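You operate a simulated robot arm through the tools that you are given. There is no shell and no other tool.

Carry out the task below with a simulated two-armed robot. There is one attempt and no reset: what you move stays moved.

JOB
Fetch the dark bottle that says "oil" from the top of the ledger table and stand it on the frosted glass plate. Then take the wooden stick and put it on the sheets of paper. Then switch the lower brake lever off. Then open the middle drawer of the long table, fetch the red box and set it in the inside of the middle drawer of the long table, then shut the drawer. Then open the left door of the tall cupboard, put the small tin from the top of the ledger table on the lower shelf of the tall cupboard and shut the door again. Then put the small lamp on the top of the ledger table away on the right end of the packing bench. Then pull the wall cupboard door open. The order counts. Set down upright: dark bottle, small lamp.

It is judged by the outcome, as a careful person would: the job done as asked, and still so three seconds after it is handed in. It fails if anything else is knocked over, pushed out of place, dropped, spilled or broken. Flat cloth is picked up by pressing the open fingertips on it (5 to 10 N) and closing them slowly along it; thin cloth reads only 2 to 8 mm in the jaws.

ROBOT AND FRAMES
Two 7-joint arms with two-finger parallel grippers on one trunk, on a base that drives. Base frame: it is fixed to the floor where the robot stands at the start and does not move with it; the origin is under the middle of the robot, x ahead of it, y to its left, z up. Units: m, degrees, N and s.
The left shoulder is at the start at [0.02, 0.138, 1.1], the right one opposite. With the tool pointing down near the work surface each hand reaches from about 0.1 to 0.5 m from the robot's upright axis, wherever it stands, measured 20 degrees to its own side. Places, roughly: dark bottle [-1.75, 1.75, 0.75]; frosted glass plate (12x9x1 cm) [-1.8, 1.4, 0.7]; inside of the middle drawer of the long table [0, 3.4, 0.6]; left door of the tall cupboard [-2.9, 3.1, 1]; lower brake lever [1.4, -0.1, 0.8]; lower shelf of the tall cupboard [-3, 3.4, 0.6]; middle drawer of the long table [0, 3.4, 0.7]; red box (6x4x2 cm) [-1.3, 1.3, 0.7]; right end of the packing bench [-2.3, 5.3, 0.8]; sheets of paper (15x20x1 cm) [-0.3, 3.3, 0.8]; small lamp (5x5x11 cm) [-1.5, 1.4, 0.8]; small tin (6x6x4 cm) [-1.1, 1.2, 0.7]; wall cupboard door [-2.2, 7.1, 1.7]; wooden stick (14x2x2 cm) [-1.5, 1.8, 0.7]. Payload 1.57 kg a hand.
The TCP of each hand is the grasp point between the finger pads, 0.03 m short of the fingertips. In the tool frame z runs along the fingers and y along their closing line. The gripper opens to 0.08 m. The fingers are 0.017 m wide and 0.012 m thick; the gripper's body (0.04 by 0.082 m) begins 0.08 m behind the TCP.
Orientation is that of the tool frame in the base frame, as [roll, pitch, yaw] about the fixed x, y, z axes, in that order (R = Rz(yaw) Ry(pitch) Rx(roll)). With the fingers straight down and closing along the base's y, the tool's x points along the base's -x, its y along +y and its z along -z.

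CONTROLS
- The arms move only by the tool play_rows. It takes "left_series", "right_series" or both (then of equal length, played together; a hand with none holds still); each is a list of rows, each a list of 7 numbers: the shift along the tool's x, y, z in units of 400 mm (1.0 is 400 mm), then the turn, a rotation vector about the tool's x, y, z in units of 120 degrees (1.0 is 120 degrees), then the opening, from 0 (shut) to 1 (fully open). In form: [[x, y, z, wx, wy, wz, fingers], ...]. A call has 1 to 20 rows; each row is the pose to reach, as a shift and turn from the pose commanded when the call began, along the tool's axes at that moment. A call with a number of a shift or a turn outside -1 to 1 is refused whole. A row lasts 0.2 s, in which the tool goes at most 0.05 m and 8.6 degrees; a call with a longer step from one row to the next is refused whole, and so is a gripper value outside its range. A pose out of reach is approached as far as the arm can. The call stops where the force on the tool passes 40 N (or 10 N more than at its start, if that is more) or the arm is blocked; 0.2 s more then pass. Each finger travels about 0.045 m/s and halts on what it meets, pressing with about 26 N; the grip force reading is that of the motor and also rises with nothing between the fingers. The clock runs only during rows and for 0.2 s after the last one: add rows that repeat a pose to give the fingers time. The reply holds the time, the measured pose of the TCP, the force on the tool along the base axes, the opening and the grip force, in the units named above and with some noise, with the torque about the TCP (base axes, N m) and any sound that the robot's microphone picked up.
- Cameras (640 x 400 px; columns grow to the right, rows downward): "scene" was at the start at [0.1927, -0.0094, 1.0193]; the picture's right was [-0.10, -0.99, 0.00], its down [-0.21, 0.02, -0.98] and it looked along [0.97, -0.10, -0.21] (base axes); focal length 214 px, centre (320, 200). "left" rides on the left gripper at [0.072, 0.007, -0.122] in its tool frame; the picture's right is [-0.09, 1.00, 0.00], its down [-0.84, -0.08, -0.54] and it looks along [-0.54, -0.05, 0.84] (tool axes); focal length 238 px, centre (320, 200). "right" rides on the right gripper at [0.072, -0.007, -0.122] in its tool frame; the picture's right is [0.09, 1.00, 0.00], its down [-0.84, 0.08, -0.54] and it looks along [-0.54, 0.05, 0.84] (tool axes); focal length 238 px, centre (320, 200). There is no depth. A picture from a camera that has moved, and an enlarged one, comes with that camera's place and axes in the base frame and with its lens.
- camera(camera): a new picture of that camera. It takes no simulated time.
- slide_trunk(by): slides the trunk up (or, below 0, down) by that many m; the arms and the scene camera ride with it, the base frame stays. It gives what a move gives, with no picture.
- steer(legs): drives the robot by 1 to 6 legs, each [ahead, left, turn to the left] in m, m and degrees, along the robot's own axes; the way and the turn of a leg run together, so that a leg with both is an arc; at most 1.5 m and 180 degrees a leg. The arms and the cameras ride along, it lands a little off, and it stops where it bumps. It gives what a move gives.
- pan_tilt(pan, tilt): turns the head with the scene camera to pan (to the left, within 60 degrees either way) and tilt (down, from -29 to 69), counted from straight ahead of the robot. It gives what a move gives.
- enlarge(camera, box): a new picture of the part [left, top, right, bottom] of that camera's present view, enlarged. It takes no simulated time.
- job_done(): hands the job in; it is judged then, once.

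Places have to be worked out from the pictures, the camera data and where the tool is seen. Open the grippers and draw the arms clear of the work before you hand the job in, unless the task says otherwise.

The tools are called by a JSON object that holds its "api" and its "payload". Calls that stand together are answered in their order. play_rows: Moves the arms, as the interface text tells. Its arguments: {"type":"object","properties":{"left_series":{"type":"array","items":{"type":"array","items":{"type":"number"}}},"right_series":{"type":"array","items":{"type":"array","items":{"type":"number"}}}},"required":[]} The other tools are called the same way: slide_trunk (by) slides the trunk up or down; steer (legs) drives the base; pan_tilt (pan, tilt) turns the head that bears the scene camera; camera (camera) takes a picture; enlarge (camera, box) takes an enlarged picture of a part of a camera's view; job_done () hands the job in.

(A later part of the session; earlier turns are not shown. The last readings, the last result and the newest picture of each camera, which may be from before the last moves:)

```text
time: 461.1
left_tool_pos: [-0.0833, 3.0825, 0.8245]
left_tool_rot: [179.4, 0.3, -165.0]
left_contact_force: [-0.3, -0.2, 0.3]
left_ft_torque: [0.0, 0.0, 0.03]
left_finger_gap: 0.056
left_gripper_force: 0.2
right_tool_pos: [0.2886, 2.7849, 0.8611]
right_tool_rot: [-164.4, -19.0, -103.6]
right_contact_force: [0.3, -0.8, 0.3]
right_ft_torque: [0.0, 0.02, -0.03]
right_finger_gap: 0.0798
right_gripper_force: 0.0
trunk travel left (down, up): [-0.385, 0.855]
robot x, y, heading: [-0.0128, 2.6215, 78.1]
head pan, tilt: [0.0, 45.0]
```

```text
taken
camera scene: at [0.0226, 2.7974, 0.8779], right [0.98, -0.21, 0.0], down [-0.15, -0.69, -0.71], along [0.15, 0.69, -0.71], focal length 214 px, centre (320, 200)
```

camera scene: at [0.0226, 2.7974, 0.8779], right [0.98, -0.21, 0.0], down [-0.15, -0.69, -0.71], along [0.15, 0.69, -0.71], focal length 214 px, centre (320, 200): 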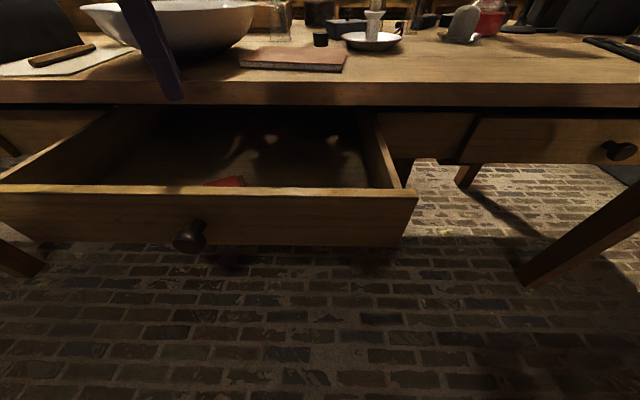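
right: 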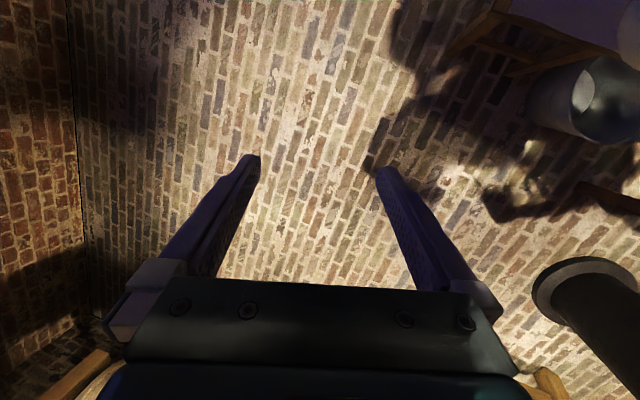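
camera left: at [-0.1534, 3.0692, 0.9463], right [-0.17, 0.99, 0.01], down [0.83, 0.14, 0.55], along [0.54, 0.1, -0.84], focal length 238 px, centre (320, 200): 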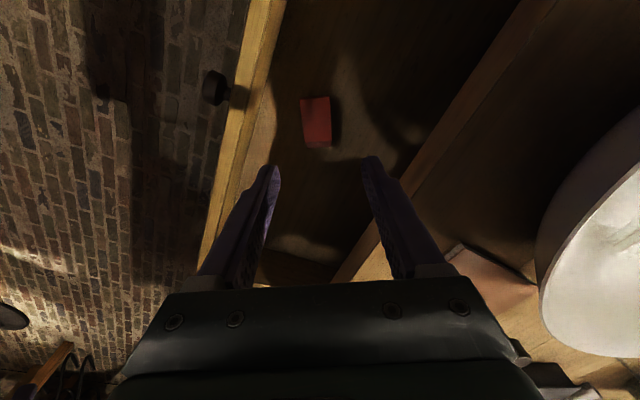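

The red box lies in the drawer. Now to shut it: I'll back off 0.22 m, bring the hand back to its natural yaw and tilt it 45° forward with fingers closed to push the front.

{"api": "steer", "payload": {"legs": [[-0.24, 0, 0]]}}

{"api": "slide_trunk", "payload": {"by": 0.1}}

{"api": "play_rows", "payload": {"left_series": [[0, 0, 0, 0, 0, -0.0656, 0.5], [0, 0, 0, 0, 0, -0.131, 0.3], [0, 0, 0, 0, 0, -0.197, 0.1], [0, 0, 0, 0, 0, -0.2625, 0], [0, 0, 0, 0, 0, -0.328, 0], [0, 0, 0, 0, 0, -0.394, 0], [0, 0, 0, 0, 0, -0.459, 0], [0, 0, 0, 0, 0, -0.525, 0], [0, 0, 0, 0, 0, -0.525, 0]]}}

{"api": "play_rows", "payload": {"left_series": [[0.02, 0, 0.03, 0, -0.0625, 0, 0], [0.04, 0, 0.08, 0, -0.125, 0, 0], [0.06, 0, 0.14, 0, -0.1875, 0, 0], [0.08, 0, 0.21, 0, -0.25, 0, 0], [0.08, 0, 0.28, 0, -0.3125, 0, 0], [0.08, 0, 0.36, 0, -0.375, 0, 0], [0.08, 0, 0.45, 0, -0.375, 0, 0], [0.08, 0, 0.55, 0, -0.375, 0, 0], [0.08, 0, 0.55, 0, -0.375, 0, 0]]}}

{"api": "camera", "payload": {"camera": "left"}}

{"api": "camera", "payload": {"camera": "scene"}}

```text
time: 462.9
left_tool_pos: [-0.1302, 2.8492, 0.825]
left_tool_rot: [179.4, 0.4, -165.2]
left_contact_force: [0.1, -0.2, -0.3]
left_ft_torque: [-0.01, 0.03, 0.01]
left_finger_gap: 0.056
left_gripper_force: 0.0
right_tool_pos: [0.2397, 2.5498, 0.8617]
right_tool_rot: [-164.4, -19.1, -103.9]
right_contact_force: [-0.3, -0.5, -0.4]
right_ft_torque: [-0.02, 0.0, 0.01]
right_finger_gap: 0.0798
right_gripper_force: 0.0
trunk travel left (down, up): [-0.385, 0.855]
robot x, y, heading: [-0.0618, 2.39, 77.9]
head pan, tilt: [0.0, 45.0]
```

```text
time: 464.2
left_tool_pos: [-0.1312, 2.8495, 0.9252]
left_tool_rot: [179.4, 0.4, -165.1]
left_contact_force: [-0.5, 0.3, 0.2]
left_ft_torque: [-0.02, -0.01, 0.02]
left_finger_gap: 0.0559
left_gripper_force: 0.0
right_tool_pos: [0.2392, 2.5494, 0.9619]
right_tool_rot: [-164.4, -19.2, -103.7]
right_contact_force: [0.0, 0.8, -0.3]
right_ft_torque: [0.0, 0.02, -0.01]
right_finger_gap: 0.0799
right_gripper_force: 0.0
trunk travel left (down, up): [-0.485, 0.755]
robot x, y, heading: [-0.0632, 2.3869, 77.8]
head pan, tilt: [0.0, 45.0]
```

```text
time: 466.2
left_tool_pos: [-0.1293, 2.85, 0.9262]
left_tool_rot: [-179.9, 0.6, -102.2]
left_contact_force: [-0.2, -0.3, -1.0]
left_ft_torque: [-0.04, 0.01, 0.03]
left_finger_gap: 0.0002
left_gripper_force: 20.8
right_tool_pos: [0.2396, 2.5492, 0.9627]
right_tool_rot: [-164.4, -19.0, -103.8]
right_contact_force: [0.3, -0.7, -0.2]
right_ft_torque: [0.01, 0.01, 0.0]
right_finger_gap: 0.08
right_gripper_force: 0.1
trunk travel left (down, up): [-0.485, 0.755]
robot x, y, heading: [-0.0621, 2.3858, 77.8]
head pan, tilt: [0.0, 45.0]
```

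```text
time: 468.2
left_tool_pos: [-0.1355, 2.8206, 0.7033]
left_tool_rot: [-180.0, 45.7, -102.2]
left_contact_force: [0.1, 0.7, 0.2]
left_ft_torque: [-0.01, 0.0, 0.02]
left_finger_gap: 0.0
left_gripper_force: 21.4
right_tool_pos: [0.2395, 2.5496, 0.9619]
right_tool_rot: [-164.4, -19.0, -103.8]
right_contact_force: [-0.6, 0.0, -1.0]
right_ft_torque: [-0.01, -0.03, -0.01]
right_finger_gap: 0.08
right_gripper_force: 0.0
trunk travel left (down, up): [-0.485, 0.755]
robot x, y, heading: [-0.0643, 2.388, 78.1]
head pan, tilt: [0.0, 45.0]
```

```text
taken
camera left: at [-0.1702, 2.6871, 0.7372], right [-0.96, 0.27, 0.07], down [0.12, 0.17, 0.98], along [0.26, 0.95, -0.2], focal length 238 px, centre (320, 200)
```

left: 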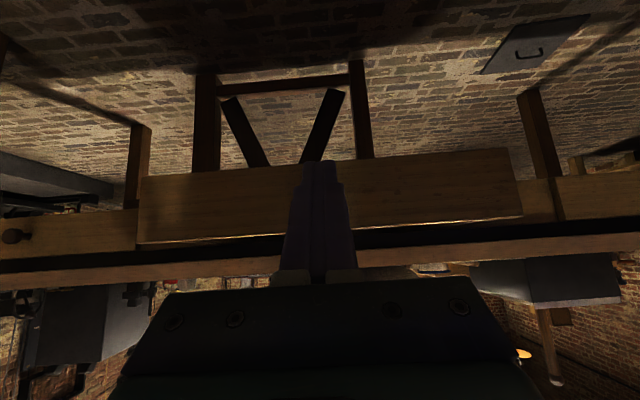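

```text
taken
camera scene: at [-0.0261, 2.5632, 0.9779], right [0.98, -0.21, 0.0], down [-0.15, -0.69, -0.71], along [0.15, 0.69, -0.71], focal length 214 px, centre (320, 200)
```

scene: 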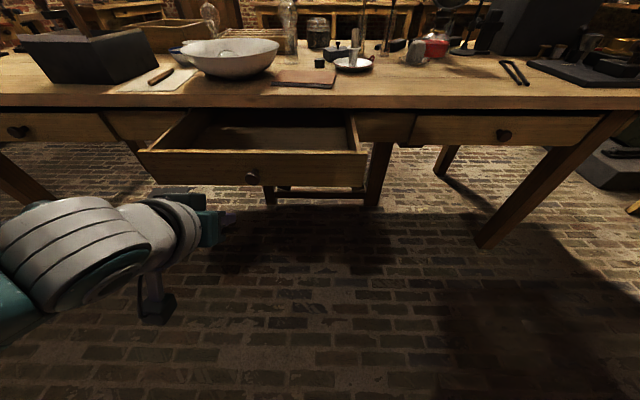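

Hand aligned with the drawer front; I'll shift 4 cm left to push the panel beside the knob, then drive forward.

{"api": "steer", "payload": {"legs": [[0, 0.042, 0], [0.3, 0, 0]]}}

{"api": "camera", "payload": {"camera": "scene"}}

```text
time: 470.7
left_tool_pos: [-0.1138, 3.12, 0.7034]
left_tool_rot: [-179.8, 45.9, -102.2]
left_contact_force: [0.4, 0.5, -0.1]
left_ft_torque: [0.0, 0.02, 0.0]
left_finger_gap: 0.0
left_gripper_force: 21.8
right_tool_pos: [0.2596, 2.8481, 0.9617]
right_tool_rot: [-164.4, -19.0, -103.8]
right_contact_force: [-0.1, 0.0, 0.0]
right_ft_torque: [-0.05, -0.02, 0.01]
right_finger_gap: 0.0799
right_gripper_force: 0.0
trunk travel left (down, up): [-0.485, 0.755]
robot x, y, heading: [-0.0388, 2.6839, 77.7]
head pan, tilt: [0.0, 45.0]
```

```text
taken
camera scene: at [-0.005, 2.8631, 0.9779], right [0.98, -0.21, 0.0], down [-0.15, -0.69, -0.71], along [0.15, 0.69, -0.71], focal length 214 px, centre (320, 200)
```

scene: 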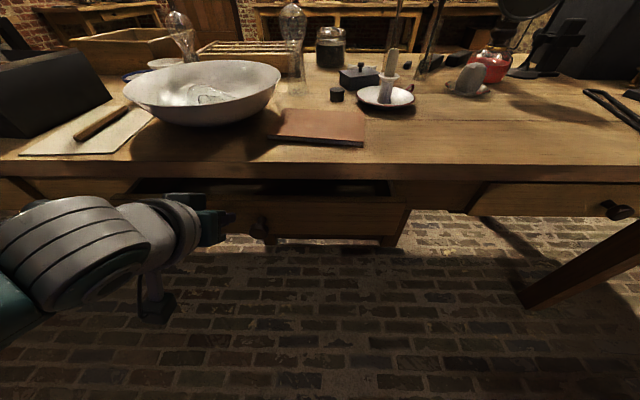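

The drawer is moving in; about 5 cm remain. Pushing on.

{"api": "steer", "payload": {"legs": [[0.05, 0, 0]]}}

{"api": "camera", "payload": {"camera": "scene"}}

{"api": "enlarge", "payload": {"camera": "scene", "box": [130, 160, 450, 270]}}

```text
time: 471.6
left_tool_pos: [-0.1043, 3.1701, 0.7046]
left_tool_rot: [180.0, 45.9, -102.0]
left_contact_force: [-0.7, -0.5, 0.9]
left_ft_torque: [-0.04, 0.0, 0.0]
left_finger_gap: 0.0
left_gripper_force: 20.9
right_tool_pos: [0.2712, 2.8994, 0.9628]
right_tool_rot: [-164.5, -19.1, -103.8]
right_contact_force: [-0.7, -0.5, 0.2]
right_ft_torque: [0.02, -0.03, -0.02]
right_finger_gap: 0.0802
right_gripper_force: 0.2
trunk travel left (down, up): [-0.485, 0.755]
robot x, y, heading: [-0.0319, 2.7353, 77.9]
head pan, tilt: [0.0, 45.0]
```

```text
taken
camera scene: at [0.0055, 2.9124, 0.978], right [0.98, -0.21, 0.0], down [-0.15, -0.69, -0.71], along [0.15, 0.69, -0.71], focal length 214 px, centre (320, 200)
```

scene: 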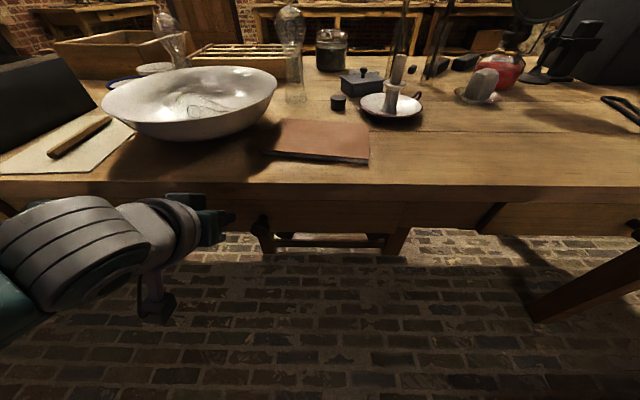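

```text
2.00 times, centred on (290, 215) of scene
camera zoom: at [0.0055, 2.9124, 0.978], right [0.98, -0.21, 0.0], down [-0.15, -0.69, -0.71], along [0.15, 0.69, -0.71], focal length 429 px, centre (380, 170)
```

zoom: 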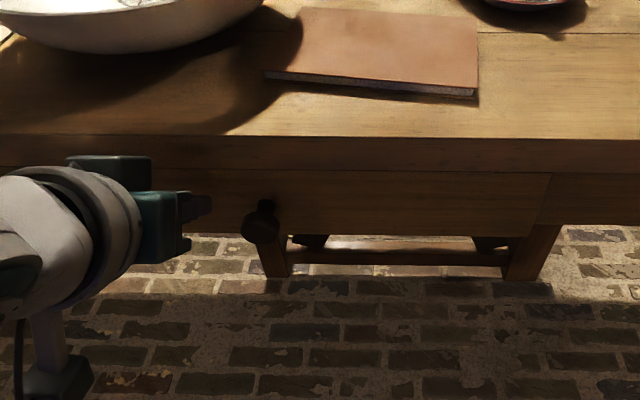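

It looks closed; I'll push another 1.5 cm to confirm it is fully home.

{"api": "steer", "payload": {"legs": [[0.015, 0, 0]]}}

{"api": "enlarge", "payload": {"camera": "scene", "box": [130, 160, 450, 270]}}

```text
time: 472.4
left_tool_pos: [-0.1025, 3.1804, 0.7024]
left_tool_rot: [-180.0, 45.4, -102.2]
left_contact_force: [-3.7, -14.6, 4.6]
left_ft_torque: [-0.1, -0.15, -0.01]
left_finger_gap: 0.0
left_gripper_force: 21.3
right_tool_pos: [0.2723, 2.9097, 0.9621]
right_tool_rot: [-164.4, -19.2, -103.9]
right_contact_force: [0.5, 0.0, -0.3]
right_ft_torque: [0.02, -0.01, 0.01]
right_finger_gap: 0.0802
right_gripper_force: 0.1
trunk travel left (down, up): [-0.485, 0.755]
robot x, y, heading: [-0.0268, 2.7517, 77.9]
head pan, tilt: [0.0, 45.0]
```

```text
2.00 times, centred on (290, 215) of scene
camera zoom: at [0.0077, 2.9237, 0.9773], right [0.98, -0.21, 0.0], down [-0.15, -0.69, -0.7], along [0.15, 0.69, -0.71], focal length 429 px, centre (380, 170)
```

zoom: 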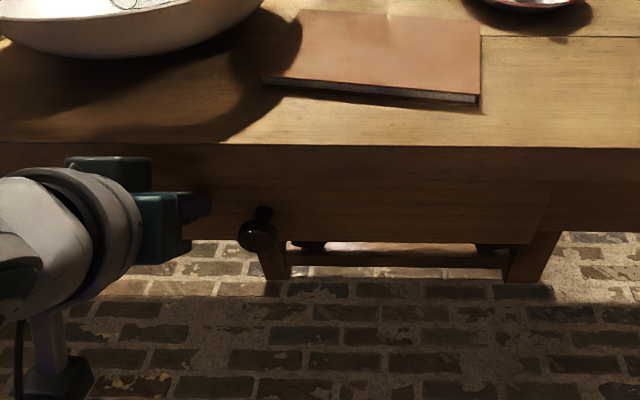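

14 N against its stop — the drawer is fully shut with the box inside. Next the tall cupboard: backing off, restoring the hand to a downward pose, and driving west facing it.

{"api": "steer", "payload": {"legs": [[-0.4, 0, 0]]}}

{"api": "play_rows", "payload": {"left_series": [[-0.05, 0, -0.07, 0, 0.04, 0, 0.3], [-0.1, 0, -0.14, 0, 0.08, 0, 0.6], [-0.15, 0, -0.21, 0, 0.125, 0, 1], [-0.2, 0, -0.28, 0, 0.17, 0, 1], [-0.25, 0, -0.35, 0, 0.21, 0, 1], [-0.3, 0, -0.42, 0, 0.25, 0, 1], [-0.33, 0, -0.47, 0, 0.3, 0, 1], [-0.33, 0, -0.5, 0, 0.34, 0, 1], [-0.33, 0, -0.5, 0, 0.378, 0, 1], [-0.33, 0, -0.5, 0, 0.378, 0, 1]]}}

{"api": "steer", "payload": {"legs": [[0, 0, 89], [1.3, 0, 0]]}}

{"api": "pan_tilt", "payload": {"pan": 0, "tilt": 10}}

{"api": "camera", "payload": {"camera": "scene"}}

```text
time: 474.9
left_tool_pos: [-0.1863, 2.7918, 0.7039]
left_tool_rot: [-180.0, 45.6, -101.9]
left_contact_force: [-1.0, -0.8, -0.3]
left_ft_torque: [0.0, -0.01, 0.01]
left_finger_gap: 0.0
left_gripper_force: 21.6
right_tool_pos: [0.1888, 2.5223, 0.9617]
right_tool_rot: [-164.4, -19.1, -103.6]
right_contact_force: [0.5, 1.7, 0.6]
right_ft_torque: [-0.01, -0.01, 0.0]
right_finger_gap: 0.0799
right_gripper_force: 0.1
trunk travel left (down, up): [-0.485, 0.755]
robot x, y, heading: [-0.1123, 2.3581, 77.9]
head pan, tilt: [0.0, 45.0]
```

```text
time: 477.1
left_tool_pos: [-0.1958, 2.7423, 0.9389]
left_tool_rot: [180.0, 0.2, -101.9]
left_contact_force: [-0.1, 0.4, 0.1]
left_ft_torque: [0.0, 0.0, -0.01]
left_finger_gap: 0.08
left_gripper_force: 0.1
right_tool_pos: [0.1912, 2.5228, 0.9629]
right_tool_rot: [-164.4, -19.2, -103.7]
right_contact_force: [0.1, -0.3, 0.1]
right_ft_torque: [0.01, 0.02, -0.01]
right_finger_gap: 0.0801
right_gripper_force: 0.0
trunk travel left (down, up): [-0.485, 0.755]
robot x, y, heading: [-0.1114, 2.356, 77.8]
head pan, tilt: [0.0, 45.0]
```

```text
time: 487.5
left_tool_pos: [-1.7738, 2.5365, 0.9388]
left_tool_rot: [-179.9, 0.3, -11.5]
left_contact_force: [-0.3, -0.3, 1.1]
left_ft_torque: [0.05, 0.0, 0.01]
left_finger_gap: 0.0802
left_gripper_force: 0.1
right_tool_pos: [-1.5539, 2.9258, 0.9619]
right_tool_rot: [-164.4, -19.1, -13.2]
right_contact_force: [0.0, 0.4, -0.2]
right_ft_torque: [0.01, 0.02, 0.01]
right_finger_gap: 0.0803
right_gripper_force: 0.0
trunk travel left (down, up): [-0.485, 0.755]
robot x, y, heading: [-1.3904, 2.6236, 168.5]
head pan, tilt: [0.0, 45.0]
```

```text
time: 488.5
left_tool_pos: [-1.7723, 2.5375, 0.9385]
left_tool_rot: [-180.0, 0.3, -11.4]
left_contact_force: [-0.2, 0.2, -0.4]
left_ft_torque: [0.01, -0.02, 0.0]
left_finger_gap: 0.0799
left_gripper_force: 0.1
right_tool_pos: [-1.5558, 2.9261, 0.9608]
right_tool_rot: [-164.4, -19.1, -13.2]
right_contact_force: [-0.2, -0.4, -0.9]
right_ft_torque: [0.02, 0.01, -0.02]
right_finger_gap: 0.08
right_gripper_force: 0.0
trunk travel left (down, up): [-0.485, 0.755]
robot x, y, heading: [-1.3886, 2.6223, 168.6]
head pan, tilt: [0.0, 10.0]
```

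```text
taken
camera scene: at [-1.5779, 2.6623, 1.0328], right [0.2, 0.98, 0.0], down [0.17, -0.03, -0.98], along [-0.97, 0.2, -0.17], focal length 214 px, centre (320, 200)
```

scene: 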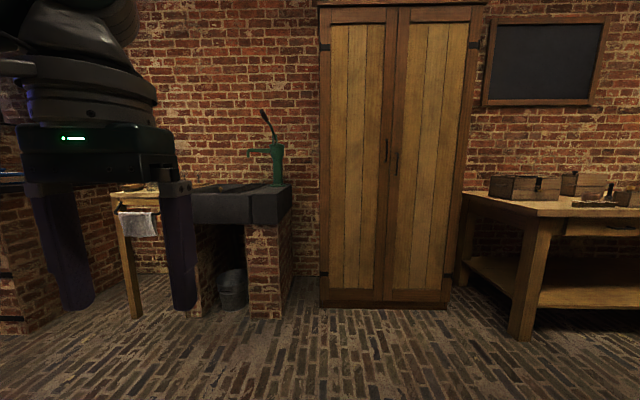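

Clear view of the cupboard: front plane from ≈[-2.95, 2.94] to [-2.77, 3.86], left-door handle ≈[-2.84, 3.35, 1.11]. Zooming in on the handles.

{"api": "enlarge", "payload": {"camera": "scene", "box": [360, 120, 420, 190]}}

{"api": "enlarge", "payload": {"camera": "scene", "box": [300, 0, 500, 320]}}

```text
5.71 times, centred on (390, 155) of scene
camera zoom: at [-1.5779, 2.6623, 1.0328], right [0.2, 0.98, 0.0], down [0.17, -0.03, -0.98], along [-0.97, 0.2, -0.17], focal length 1226 px, centre (-80, 457)
```

zoom: 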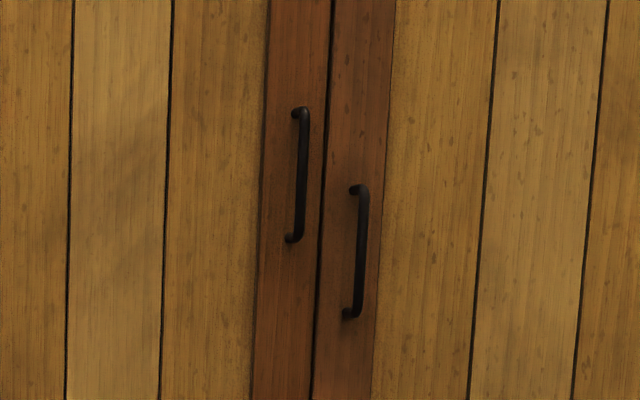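

```text
1.25 times, centred on (400, 160) of scene
camera zoom: at [-1.5779, 2.6623, 1.0328], right [0.2, 0.98, 0.0], down [0.17, -0.03, -0.98], along [-0.97, 0.2, -0.17], focal length 268 px, centre (220, 250)
```

zoom: 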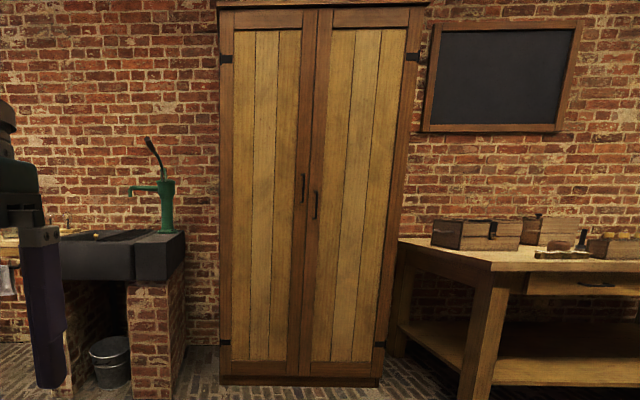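

The left handle is a vertical bar, z≈1.03–1.17. I'll go stand in front of the cupboard, slightly to the right of that handle, still ~0.75 m away.

{"api": "steer", "payload": {"legs": [[0.75, 0, 0], [0, -0.57, 0]]}}

{"api": "slide_trunk", "payload": {"by": 0.1}}

{"api": "camera", "payload": {"camera": "scene"}}

```text
time: 495.4
left_tool_pos: [-2.3996, 3.2475, 0.9387]
left_tool_rot: [180.0, 0.4, -11.4]
left_contact_force: [-0.3, 0.6, -0.8]
left_ft_torque: [0.03, 0.03, 0.0]
left_finger_gap: 0.0798
left_gripper_force: 0.1
right_tool_pos: [-2.1838, 3.6363, 0.9618]
right_tool_rot: [-164.4, -19.2, -13.0]
right_contact_force: [0.8, -0.7, 0.1]
right_ft_torque: [0.0, 0.0, -0.02]
right_finger_gap: 0.0801
right_gripper_force: 0.1
trunk travel left (down, up): [-0.485, 0.755]
robot x, y, heading: [-2.0175, 3.3357, 168.8]
head pan, tilt: [0.0, 10.0]
```

```text
time: 496.8
left_tool_pos: [-2.4002, 3.248, 1.0387]
left_tool_rot: [180.0, 0.3, -11.4]
left_contact_force: [0.7, -0.6, 0.5]
left_ft_torque: [0.02, 0.02, 0.02]
left_finger_gap: 0.0801
left_gripper_force: 0.0
right_tool_pos: [-2.1842, 3.6358, 1.0614]
right_tool_rot: [-164.3, -19.1, -13.1]
right_contact_force: [-1.0, 0.5, 0.2]
right_ft_torque: [0.03, -0.02, -0.02]
right_finger_gap: 0.0801
right_gripper_force: 0.0
trunk travel left (down, up): [-0.585, 0.655]
robot x, y, heading: [-2.0151, 3.3373, 168.6]
head pan, tilt: [0.0, 10.0]
```

```text
taken
camera scene: at [-2.206, 3.3729, 1.1328], right [0.2, 0.98, 0.0], down [0.17, -0.03, -0.98], along [-0.97, 0.19, -0.17], focal length 214 px, centre (320, 200)
```

scene: 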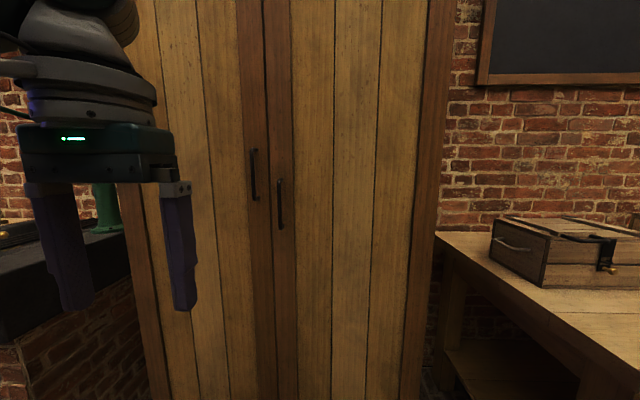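

Handle triangulates to ≈[-2.794, 3.315, 1.10], 0.76 m ahead and 0.18 m left. I'll swing the left hand to point horizontally forward at that height.

{"api": "play_rows", "payload": {"left_series": [[-0.015, 0, -0.012, 0, -0.0625, 0, 1], [-0.03, 0, -0.025, 0, -0.125, 0, 1], [-0.045, 0, -0.038, 0, -0.1875, 0, 1], [-0.06, 0, -0.05, 0, -0.25, 0, 1], [-0.075, 0, -0.063, 0, -0.3125, 0, 1], [-0.09, 0, -0.076, 0, -0.375, 0, 1], [-0.105, 0, -0.09, 0, -0.4375, 0, 1], [-0.12, 0, -0.105, 0, -0.5, 0, 1], [-0.135, 0, -0.12, 0, -0.5625, 0, 1], [-0.15, 0, -0.132, 0, -0.625, 0, 1], [-0.165, 0, -0.145, 0, -0.6875, 0, 1], [-0.175, 0, -0.153, 0, -0.745, 0, 1], [-0.175, 0, -0.153, 0, -0.745, 0, 1]]}}

{"api": "camera", "payload": {"camera": "left"}}

{"api": "camera", "payload": {"camera": "scene"}}

```text
time: 499.6
left_tool_pos: [-2.4693, 3.2605, 1.1001]
left_tool_rot: [-177.3, 89.7, -8.7]
left_contact_force: [-0.6, 0.1, -0.1]
left_ft_torque: [0.01, 0.0, -0.01]
left_finger_gap: 0.0799
left_gripper_force: 0.1
right_tool_pos: [-2.1837, 3.6371, 1.0619]
right_tool_rot: [-164.4, -19.1, -13.2]
right_contact_force: [0.3, -0.3, 0.0]
right_ft_torque: [-0.02, 0.0, 0.0]
right_finger_gap: 0.0799
right_gripper_force: 0.1
trunk travel left (down, up): [-0.585, 0.655]
robot x, y, heading: [-2.0188, 3.3347, 168.4]
head pan, tilt: [0.0, 10.0]
```

```text
taken
camera left: at [-2.3496, 3.2303, 1.0279], right [-0.2, -0.98, 0.09], down [0.54, -0.03, 0.84], along [-0.82, 0.21, 0.54], focal length 238 px, centre (320, 200)
```

left: 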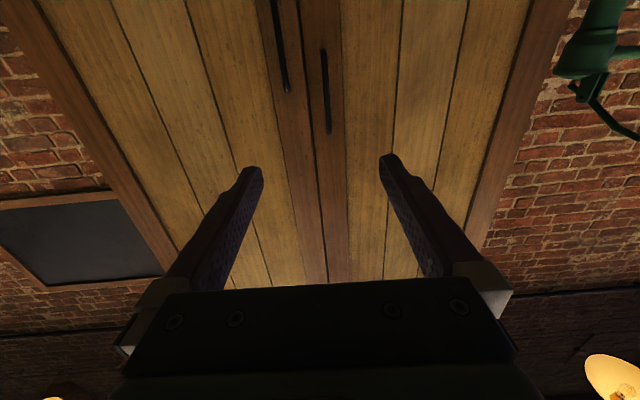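

```text
taken
camera scene: at [-2.206, 3.3729, 1.1328], right [0.2, 0.98, 0.0], down [0.17, -0.03, -0.98], along [-0.97, 0.19, -0.17], focal length 214 px, centre (320, 200)
```

scene: 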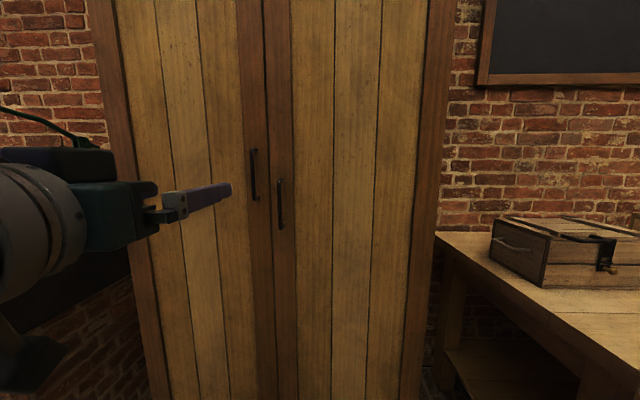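

The left door's bar is 0.33 m ahead of the fingers and 1.2 cm left. Driving 0.26 m ahead, then checking.

{"api": "steer", "payload": {"legs": [[0.26, 0.01, 0]]}}

{"api": "camera", "payload": {"camera": "left"}}

{"api": "camera", "payload": {"camera": "scene"}}

```text
time: 501.4
left_tool_pos: [-2.7259, 3.301, 1.1]
left_tool_rot: [-175.6, 89.7, -6.8]
left_contact_force: [0.1, 1.0, -0.2]
left_ft_torque: [-0.01, 0.02, 0.05]
left_finger_gap: 0.08
left_gripper_force: 0.1
right_tool_pos: [-2.4405, 3.6769, 1.0623]
right_tool_rot: [-164.4, -19.2, -13.1]
right_contact_force: [-0.4, 0.6, 0.5]
right_ft_torque: [0.02, 0.01, 0.02]
right_finger_gap: 0.08
right_gripper_force: 0.1
trunk travel left (down, up): [-0.585, 0.655]
robot x, y, heading: [-2.2751, 3.376, 168.6]
head pan, tilt: [0.0, 10.0]
```

```text
taken
camera left: at [-2.6061, 3.2711, 1.028], right [-0.2, -0.98, 0.09], down [0.54, -0.03, 0.84], along [-0.82, 0.21, 0.53], focal length 238 px, centre (320, 200)
```

left: 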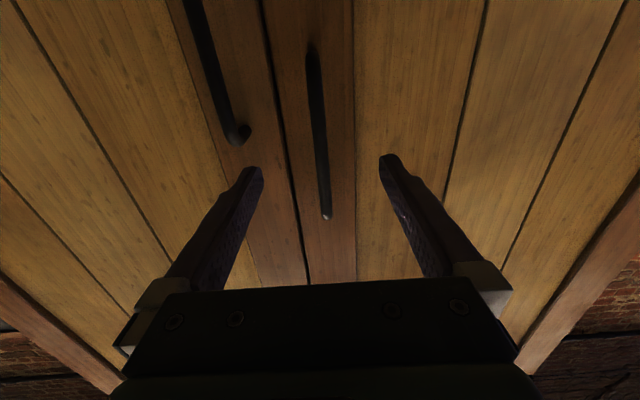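

```text
taken
camera scene: at [-2.4628, 3.4138, 1.1329], right [0.2, 0.98, 0.0], down [0.17, -0.03, -0.98], along [-0.97, 0.19, -0.17], focal length 214 px, centre (320, 200)
```

scene: 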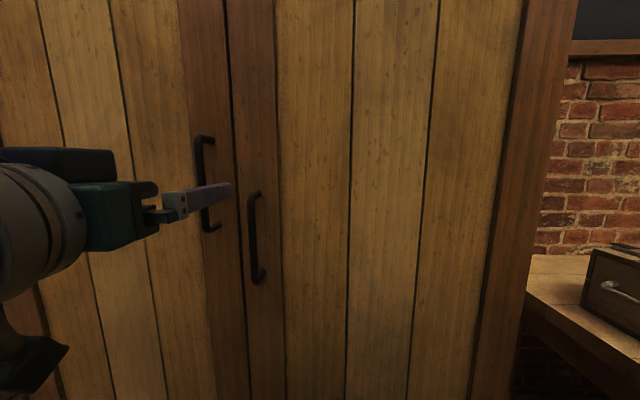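

The bar is centred between the fingers, ~7 cm ahead. I'll narrow the fingers to 5 cm (to miss the other bar) and advance.

{"api": "play_rows", "payload": {"left_series": [[0, 0.002, 0.0, 0, 0, 0, 0.65], [0, 0.004, 0.0, 0, 0, 0, 0.65], [0, 0.005, 0.06, 0, 0, 0, 0.65], [0, 0.005, 0.12, 0, 0, 0, 0.65], [0, 0.005, 0.16, 0, 0, 0, 0.65], [0, 0.005, 0.16, 0, 0, 0, 0.65]]}}

{"api": "camera", "payload": {"camera": "left"}}

{"api": "enlarge", "payload": {"camera": "scene", "box": [130, 100, 330, 300]}}

```text
time: 502.8
left_tool_pos: [-2.7875, 3.3122, 1.0991]
left_tool_rot: [-169.9, 89.6, -1.1]
left_contact_force: [14.6, -4.0, 4.5]
left_ft_torque: [0.15, 0.17, -0.56]
left_finger_gap: 0.0515
left_gripper_force: 0.0
right_tool_pos: [-2.4394, 3.6777, 1.0613]
right_tool_rot: [-164.4, -19.2, -13.0]
right_contact_force: [-0.3, 0.3, 0.8]
right_ft_torque: [0.03, 0.01, -0.06]
right_finger_gap: 0.0803
right_gripper_force: 0.0
trunk travel left (down, up): [-0.585, 0.655]
robot x, y, heading: [-2.2732, 3.3798, 168.8]
head pan, tilt: [0.0, 10.0]
```

```text
taken
camera left: at [-2.6676, 3.2816, 1.0274], right [-0.2, -0.98, 0.09], down [0.54, -0.03, 0.84], along [-0.82, 0.22, 0.54], focal length 238 px, centre (320, 200)
```

left: 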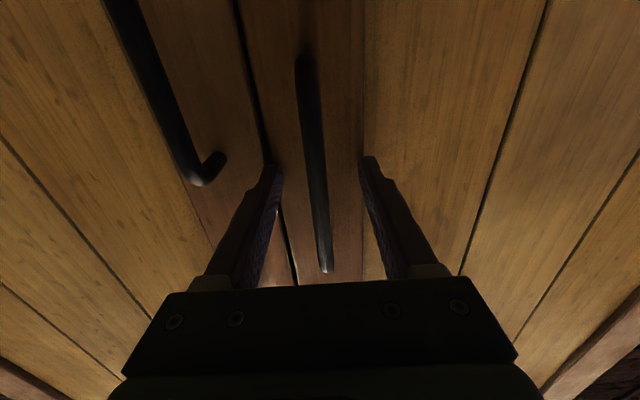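

```text
2.00 times, centred on (230, 200) of scene
camera zoom: at [-2.4609, 3.4132, 1.1325], right [0.2, 0.98, 0.0], down [0.17, -0.03, -0.98], along [-0.97, 0.19, -0.18], focal length 429 px, centre (500, 200)
```

zoom: 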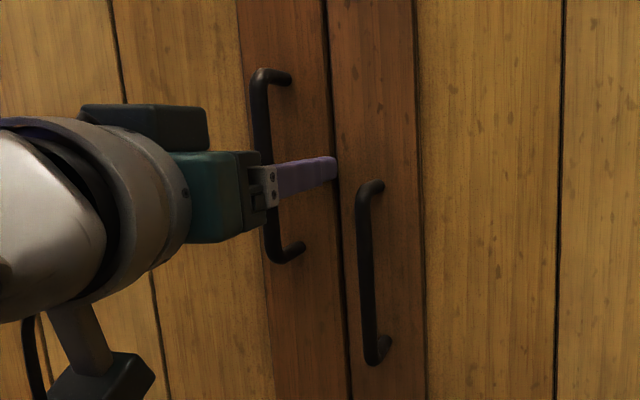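

Fingertips touch the door face (15 N) with the bar between them. Backing off 4 mm and closing on the bar.

{"api": "play_rows", "payload": {"left_series": [[0, 0, -0.01, 0, 0, 0, 0.65], [0, 0, -0.01, 0, 0, 0, 0.4], [0, 0, -0.01, 0, 0, 0, 0.2], [0, 0, -0.01, 0, 0, 0, 0], [0, 0, -0.01, 0, 0, 0, 0], [0, 0, -0.01, 0, 0, 0, 0]]}}

{"api": "camera", "payload": {"camera": "left"}}

```text
time: 504.2
left_tool_pos: [-2.7851, 3.3119, 1.099]
left_tool_rot: [-168.0, 89.5, 0.5]
left_contact_force: [1.5, 3.7, -0.8]
left_ft_torque: [-0.08, -0.03, -0.04]
left_finger_gap: 0.0109
left_gripper_force: 28.5
right_tool_pos: [-2.4413, 3.678, 1.0619]
right_tool_rot: [-164.3, -19.0, -13.1]
right_contact_force: [0.5, 0.3, -0.4]
right_ft_torque: [0.01, -0.02, -0.01]
right_finger_gap: 0.0801
right_gripper_force: 0.0
trunk travel left (down, up): [-0.585, 0.655]
robot x, y, heading: [-2.2734, 3.3708, 168.7]
head pan, tilt: [0.0, 10.0]
```

```text
taken
camera left: at [-2.6652, 3.2817, 1.027], right [-0.2, -0.98, 0.09], down [0.54, -0.03, 0.84], along [-0.82, 0.21, 0.53], focal length 238 px, centre (320, 200)
```

left: 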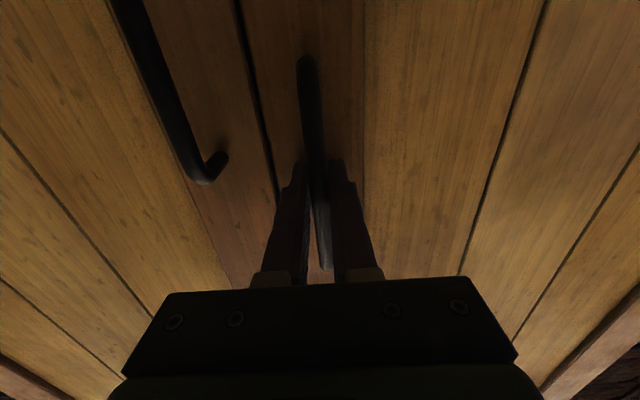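

Bar gripped (10.9 mm). The hinge is on the far left, so I'll pull along the arc with small base moves, beginning with ~20° of swing.

{"api": "steer", "payload": {"legs": [[-0.0655, 0.0115, 0], [-0.0627, 0.0229, 0]]}}

{"api": "camera", "payload": {"camera": "scene"}}

```text
time: 505.8
left_tool_pos: [-2.666, 3.2514, 1.0986]
left_tool_rot: [175.7, 89.6, -15.5]
left_contact_force: [-3.1, -3.9, -3.0]
left_ft_torque: [-0.08, -0.09, 0.02]
left_finger_gap: 0.0111
left_gripper_force: 28.8
right_tool_pos: [-2.3226, 3.618, 1.0613]
right_tool_rot: [-164.4, -19.1, -13.2]
right_contact_force: [-1.1, -0.2, 0.2]
right_ft_torque: [0.03, -0.03, 0.01]
right_finger_gap: 0.0799
right_gripper_force: 0.1
trunk travel left (down, up): [-0.585, 0.655]
robot x, y, heading: [-2.1552, 3.3164, 168.8]
head pan, tilt: [0.0, 10.0]
```

```text
taken
camera scene: at [-2.3437, 3.3544, 1.1328], right [0.2, 0.98, 0.0], down [0.17, -0.03, -0.98], along [-0.97, 0.19, -0.17], focal length 214 px, centre (320, 200)
```

scene: 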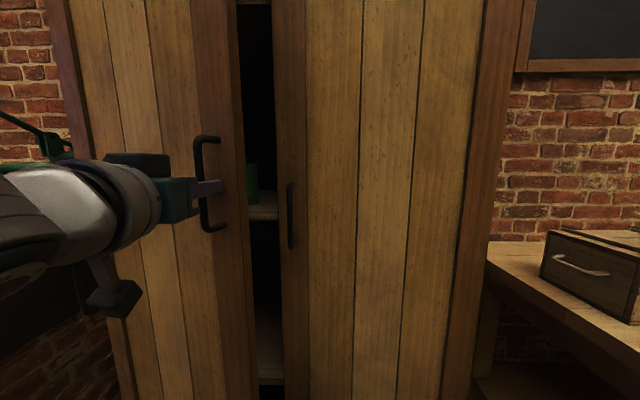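

The door is opening with very little force; a shelf shows inside. Continuing along the arc to about 50°.

{"api": "steer", "payload": {"legs": [[-0.0578, 0.0332, 0], [-0.051, 0.0433, 0], [-0.0428, 0.0513, 0]]}}

{"api": "camera", "payload": {"camera": "scene"}}

```text
time: 508.0
left_tool_pos: [-2.5431, 3.0979, 1.0986]
left_tool_rot: [-169.6, 89.6, -1.0]
left_contact_force: [7.0, 3.1, 3.3]
left_ft_torque: [-0.36, -0.22, -0.05]
left_finger_gap: 0.0107
left_gripper_force: 28.1
right_tool_pos: [-2.1973, 3.463, 1.0625]
right_tool_rot: [-164.4, -19.0, -13.2]
right_contact_force: [-1.1, -0.5, 0.3]
right_ft_torque: [0.0, 0.02, 0.01]
right_finger_gap: 0.0798
right_gripper_force: 0.0
trunk travel left (down, up): [-0.585, 0.655]
robot x, y, heading: [-2.0295, 3.1651, 168.7]
head pan, tilt: [0.0, 10.0]
```

```text
taken
camera scene: at [-2.2193, 3.2, 1.1328], right [0.2, 0.98, 0.0], down [0.17, -0.03, -0.98], along [-0.97, 0.19, -0.17], focal length 214 px, centre (320, 200)
```

scene: 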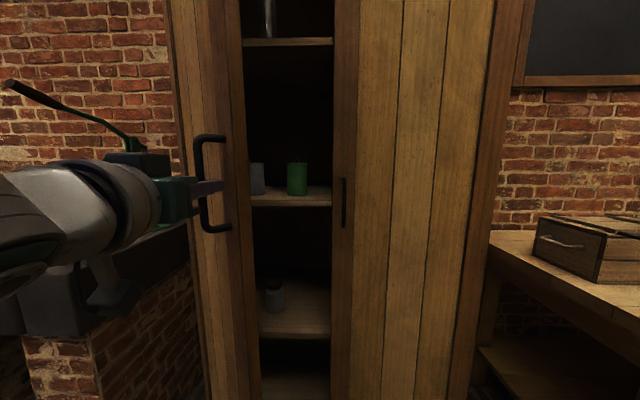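

Door at ~50°; inside, the lower shelf (z≈0.56) holds one small jar and has free space. Pulling on to ~75°.

{"api": "steer", "payload": {"legs": [[-0.0403, 0.0735, 0], [-0.0233, 0.08, 0]]}}

{"api": "camera", "payload": {"camera": "scene"}}

```text
time: 509.8
left_tool_pos: [-2.5073, 2.9358, 1.0976]
left_tool_rot: [-171.9, 89.6, -3.4]
left_contact_force: [22.6, 0.5, 7.5]
left_ft_torque: [-0.4, 0.31, -0.03]
left_finger_gap: 0.0108
left_gripper_force: 28.6
right_tool_pos: [-2.1635, 3.3015, 1.0614]
right_tool_rot: [-164.4, -19.1, -13.2]
right_contact_force: [-0.3, -0.3, -0.7]
right_ft_torque: [0.03, -0.01, -0.02]
right_finger_gap: 0.0799
right_gripper_force: 0.1
trunk travel left (down, up): [-0.585, 0.655]
robot x, y, heading: [-1.9987, 3.0026, 168.6]
head pan, tilt: [0.0, 10.0]
```

```text
taken
camera scene: at [-2.1855, 3.0374, 1.1323], right [0.2, 0.98, 0.0], down [0.17, -0.03, -0.98], along [-0.97, 0.19, -0.18], focal length 214 px, centre (320, 200)
```

scene: 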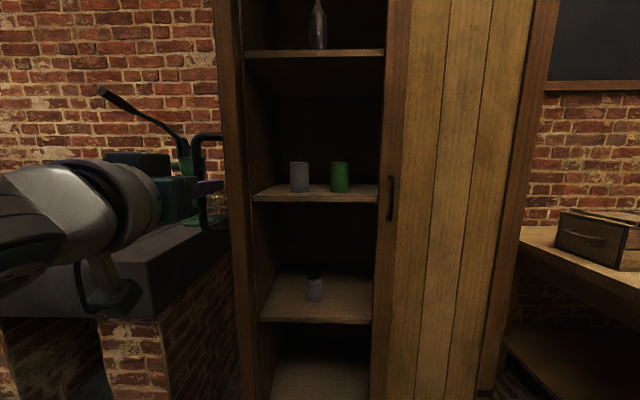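

Door at ~75°, interior visible: lower shelf has just one small bottle. I'll release the bar, slip the hand to the door's inner side and push it further round out of the way.

{"api": "play_rows", "payload": {"left_series": [[0, 0, 0, 0, 0, 0, 0.3], [0, 0, 0, 0, 0, 0, 0.5], [0, 0, 0, 0, 0, 0, 0.6], [0, 0, 0, 0, 0, 0, 0.6]]}}

{"api": "steer", "payload": {"legs": [[-0.17, 0, 0]]}}

{"api": "camera", "payload": {"camera": "scene"}}

{"api": "camera", "payload": {"camera": "left"}}

```text
time: 510.8
left_tool_pos: [-2.5112, 2.9358, 1.1007]
left_tool_rot: [-170.3, 89.7, -1.7]
left_contact_force: [0.0, -0.3, -0.1]
left_ft_torque: [-0.05, 0.02, 0.03]
left_finger_gap: 0.048
left_gripper_force: 0.1
right_tool_pos: [-2.1656, 3.3008, 1.0623]
right_tool_rot: [-164.4, -19.1, -13.1]
right_contact_force: [0.1, 0.7, -0.4]
right_ft_torque: [0.01, -0.02, 0.01]
right_finger_gap: 0.0799
right_gripper_force: 0.0
trunk travel left (down, up): [-0.585, 0.655]
robot x, y, heading: [-1.9972, 2.9996, 168.6]
head pan, tilt: [0.0, 10.0]
```

```text
time: 512.2
left_tool_pos: [-2.3446, 2.9016, 1.0998]
left_tool_rot: [-170.3, 89.8, -1.7]
left_contact_force: [1.2, -0.5, 0.5]
left_ft_torque: [0.0, -0.02, -0.02]
left_finger_gap: 0.0479
left_gripper_force: 0.1
right_tool_pos: [-2.0005, 3.2678, 1.0625]
right_tool_rot: [-164.4, -19.2, -13.1]
right_contact_force: [-0.1, 0.7, 0.0]
right_ft_torque: [-0.01, 0.0, 0.0]
right_finger_gap: 0.0802
right_gripper_force: 0.1
trunk travel left (down, up): [-0.585, 0.655]
robot x, y, heading: [-1.8352, 2.9677, 168.8]
head pan, tilt: [0.0, 10.0]
```

```text
taken
camera scene: at [-2.0214, 3.0044, 1.1328], right [0.2, 0.98, 0.0], down [0.17, -0.03, -0.98], along [-0.97, 0.19, -0.17], focal length 214 px, centre (320, 200)
```

scene: 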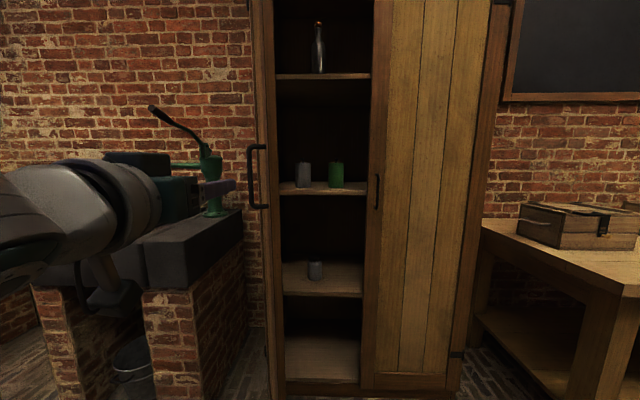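

```text
taken
camera left: at [-2.2246, 2.8717, 1.0276], right [-0.2, -0.98, 0.09], down [0.54, -0.03, 0.84], along [-0.82, 0.21, 0.54], focal length 238 px, centre (320, 200)
```

left: 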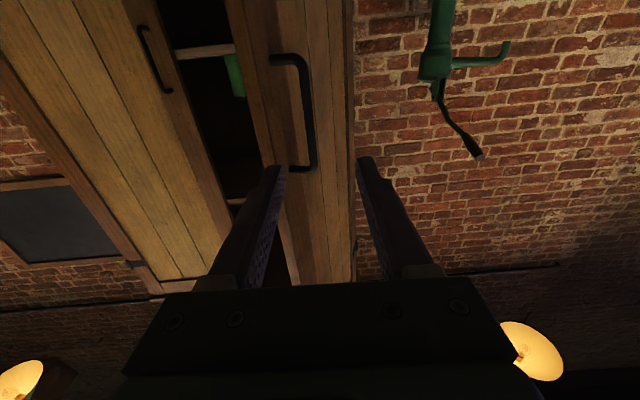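

Strafing right so the hand is on the inner side of the door, then moving in and sweeping left to push it.

{"api": "play_rows", "payload": {"left_series": [[0, 0, 0, 0, 0, 0, 0.3], [0, 0, 0, 0, 0, 0, 0], [0, 0, 0, 0, 0, 0, 0], [0, 0, 0, 0, 0, 0, 0]]}}

{"api": "steer", "payload": {"legs": [[0, -0.2, 0], [0.19, 0, 0]]}}

{"api": "camera", "payload": {"camera": "scene"}}

{"api": "camera", "payload": {"camera": "left"}}

```text
time: 513.2
left_tool_pos: [-2.3445, 2.9027, 1.0995]
left_tool_rot: [-171.2, 89.6, -2.4]
left_contact_force: [0.3, 0.4, -0.3]
left_ft_torque: [0.03, 0.02, 0.0]
left_finger_gap: 0.0
left_gripper_force: 21.1
right_tool_pos: [-1.9993, 3.2677, 1.0616]
right_tool_rot: [-164.4, -19.1, -13.2]
right_contact_force: [0.2, 0.0, -0.3]
right_ft_torque: [0.04, 0.0, 0.01]
right_finger_gap: 0.0796
right_gripper_force: 0.0
trunk travel left (down, up): [-0.585, 0.655]
robot x, y, heading: [-1.8354, 2.9658, 168.7]
head pan, tilt: [0.0, 10.0]
```

```text
time: 516.0
left_tool_pos: [-2.4901, 3.134, 1.0997]
left_tool_rot: [-170.5, 89.8, -2.1]
left_contact_force: [0.1, 0.0, 0.1]
left_ft_torque: [-0.03, 0.02, 0.01]
left_finger_gap: 0.0
left_gripper_force: 21.3
right_tool_pos: [-2.1452, 3.4971, 1.0616]
right_tool_rot: [-164.5, -19.1, -13.3]
right_contact_force: [-0.9, -0.4, -0.8]
right_ft_torque: [0.03, -0.01, -0.03]
right_finger_gap: 0.0802
right_gripper_force: 0.0
trunk travel left (down, up): [-0.585, 0.655]
robot x, y, heading: [-1.9763, 3.1993, 168.8]
head pan, tilt: [0.0, 10.0]
```

```text
taken
camera scene: at [-2.168, 3.2345, 1.1329], right [0.2, 0.98, 0.0], down [0.17, -0.03, -0.98], along [-0.97, 0.19, -0.17], focal length 214 px, centre (320, 200)
```

scene: 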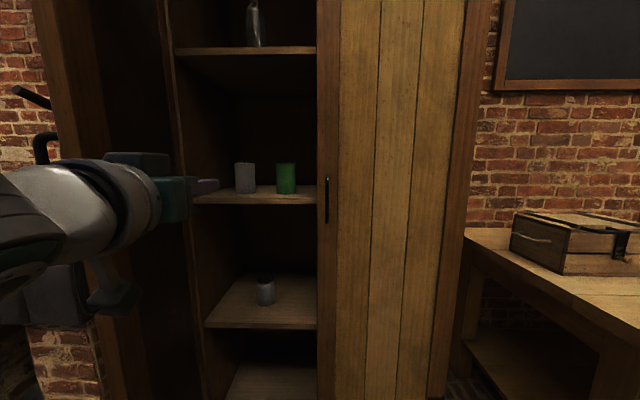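

```text
taken
camera left: at [-2.3713, 3.102, 1.0276], right [-0.2, -0.98, 0.09], down [0.54, -0.03, 0.84], along [-0.82, 0.22, 0.54], focal length 238 px, centre (320, 200)
```

left: 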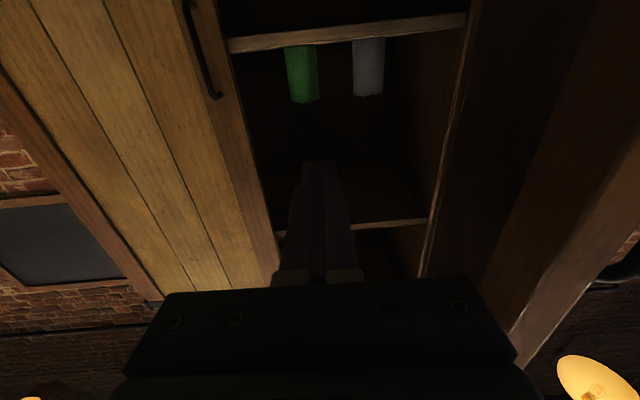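

Hand is inside the door's sweep. Strafing left 0.28 m to push the door open further.

{"api": "steer", "payload": {"legs": [[0, 0.28, 0]]}}

{"api": "camera", "payload": {"camera": "scene"}}

```text
time: 517.9
left_tool_pos: [-2.5449, 2.8571, 1.0984]
left_tool_rot: [-171.5, 89.7, -2.9]
left_contact_force: [0.4, -0.3, -0.3]
left_ft_torque: [-0.01, -0.01, 0.0]
left_finger_gap: 0.0001
left_gripper_force: 21.3
right_tool_pos: [-2.2009, 3.223, 1.0621]
right_tool_rot: [-164.4, -19.1, -13.1]
right_contact_force: [0.4, -0.4, -0.2]
right_ft_torque: [-0.01, 0.01, 0.0]
right_finger_gap: 0.08
right_gripper_force: 0.1
trunk travel left (down, up): [-0.585, 0.655]
robot x, y, heading: [-2.0347, 2.9202, 168.9]
head pan, tilt: [0.0, 10.0]
```

```text
taken
camera scene: at [-2.2228, 2.96, 1.1328], right [0.2, 0.98, 0.0], down [0.17, -0.03, -0.98], along [-0.97, 0.19, -0.17], focal length 214 px, centre (320, 200)
```

scene: 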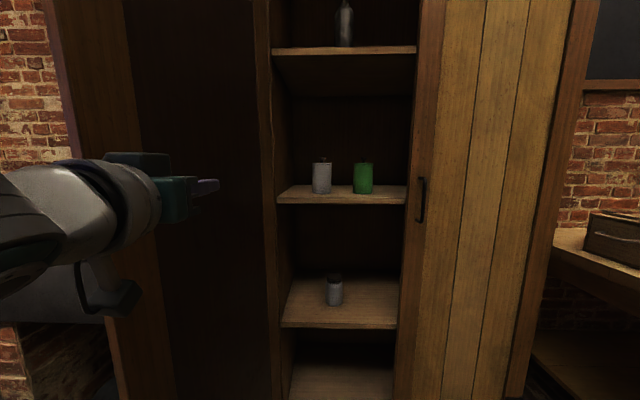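

The door has swung past 90°. A bit more to get it well out of the way.

{"api": "steer", "payload": {"legs": [[0, 0.16, 0]]}}

{"api": "camera", "payload": {"camera": "scene"}}

```text
time: 519.4
left_tool_pos: [-2.5708, 2.7205, 1.0997]
left_tool_rot: [-91.9, 89.3, 74.4]
left_contact_force: [-0.3, 3.0, 0.1]
left_ft_torque: [-0.03, -0.03, -0.12]
left_finger_gap: 0.0
left_gripper_force: 21.5
right_tool_pos: [-2.2296, 3.0726, 1.0628]
right_tool_rot: [-164.5, -19.1, -13.1]
right_contact_force: [-0.4, -0.1, 0.2]
right_ft_torque: [0.0, -0.01, 0.02]
right_finger_gap: 0.0799
right_gripper_force: 0.0
trunk travel left (down, up): [-0.585, 0.655]
robot x, y, heading: [-2.0635, 2.7676, 168.6]
head pan, tilt: [0.0, 10.0]
stopped in leg 1: the force on the tool passed its limit at 46 N (the readings are from after the stop); the commanded pose is now the measured one
```

```text
taken
camera scene: at [-2.2528, 2.8097, 1.1328], right [0.2, 0.98, 0.0], down [0.17, -0.03, -0.98], along [-0.97, 0.19, -0.17], focal length 214 px, centre (320, 200)
```

scene: 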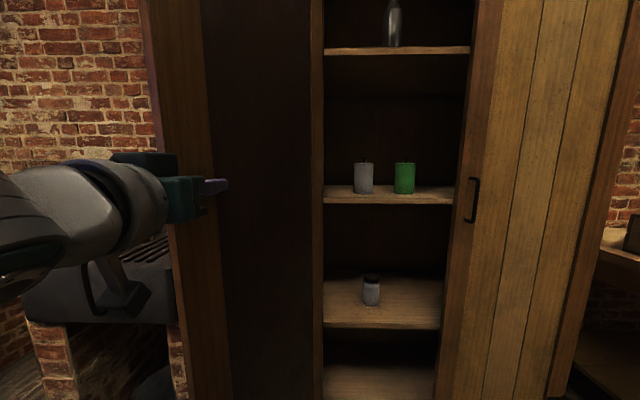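

The door met its limit at ~112° — enough. Now the tin: I'll withdraw from the cupboard, fold the left hand down, and drive round to the ledger table's south-east side to use the right arm.

{"api": "steer", "payload": {"legs": [[0, -0.08, 0], [-0.3, 0, 0]]}}

{"api": "camera", "payload": {"camera": "scene"}}

{"api": "enlarge", "payload": {"camera": "scene", "box": [280, 0, 480, 400]}}

```text
time: 522.1
left_tool_pos: [-2.2615, 2.738, 1.1001]
left_tool_rot: [-91.3, 89.3, 75.1]
left_contact_force: [1.1, -0.4, -0.9]
left_ft_torque: [-0.02, -0.01, -0.01]
left_finger_gap: 0.0
left_gripper_force: 21.8
right_tool_pos: [-1.9206, 3.0924, 1.0624]
right_tool_rot: [-164.4, -19.2, -13.1]
right_contact_force: [0.1, 0.3, 0.3]
right_ft_torque: [-0.02, -0.02, 0.0]
right_finger_gap: 0.0799
right_gripper_force: 0.1
trunk travel left (down, up): [-0.585, 0.655]
robot x, y, heading: [-1.7573, 2.7955, 168.6]
head pan, tilt: [0.0, 10.0]
```

```text
taken
camera scene: at [-1.9435, 2.8292, 1.1328], right [0.2, 0.98, 0.0], down [0.17, -0.03, -0.98], along [-0.97, 0.19, -0.17], focal length 214 px, centre (320, 200)
```

scene: 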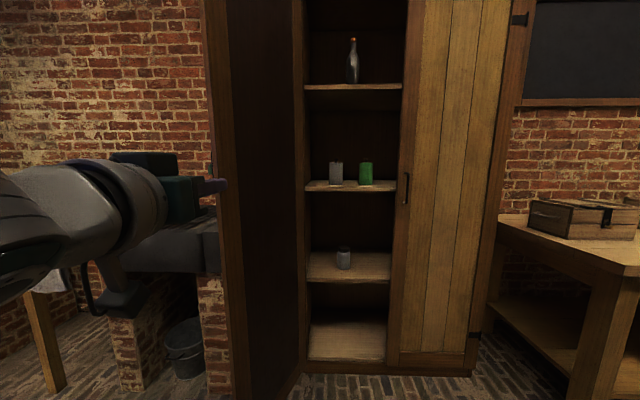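

```text
1.00 times, centred on (380, 200) of scene (not enlarged: the box is as wide or as high as the picture)
camera zoom: at [-1.9435, 2.8292, 1.1328], right [0.2, 0.98, 0.0], down [0.17, -0.03, -0.98], along [-0.97, 0.19, -0.17], focal length 214 px, centre (260, 200)
```

zoom: 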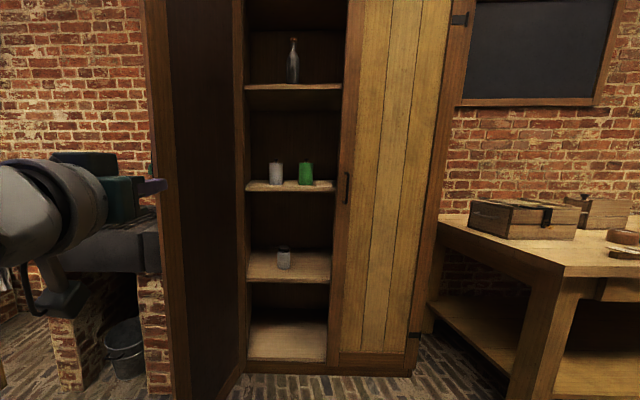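

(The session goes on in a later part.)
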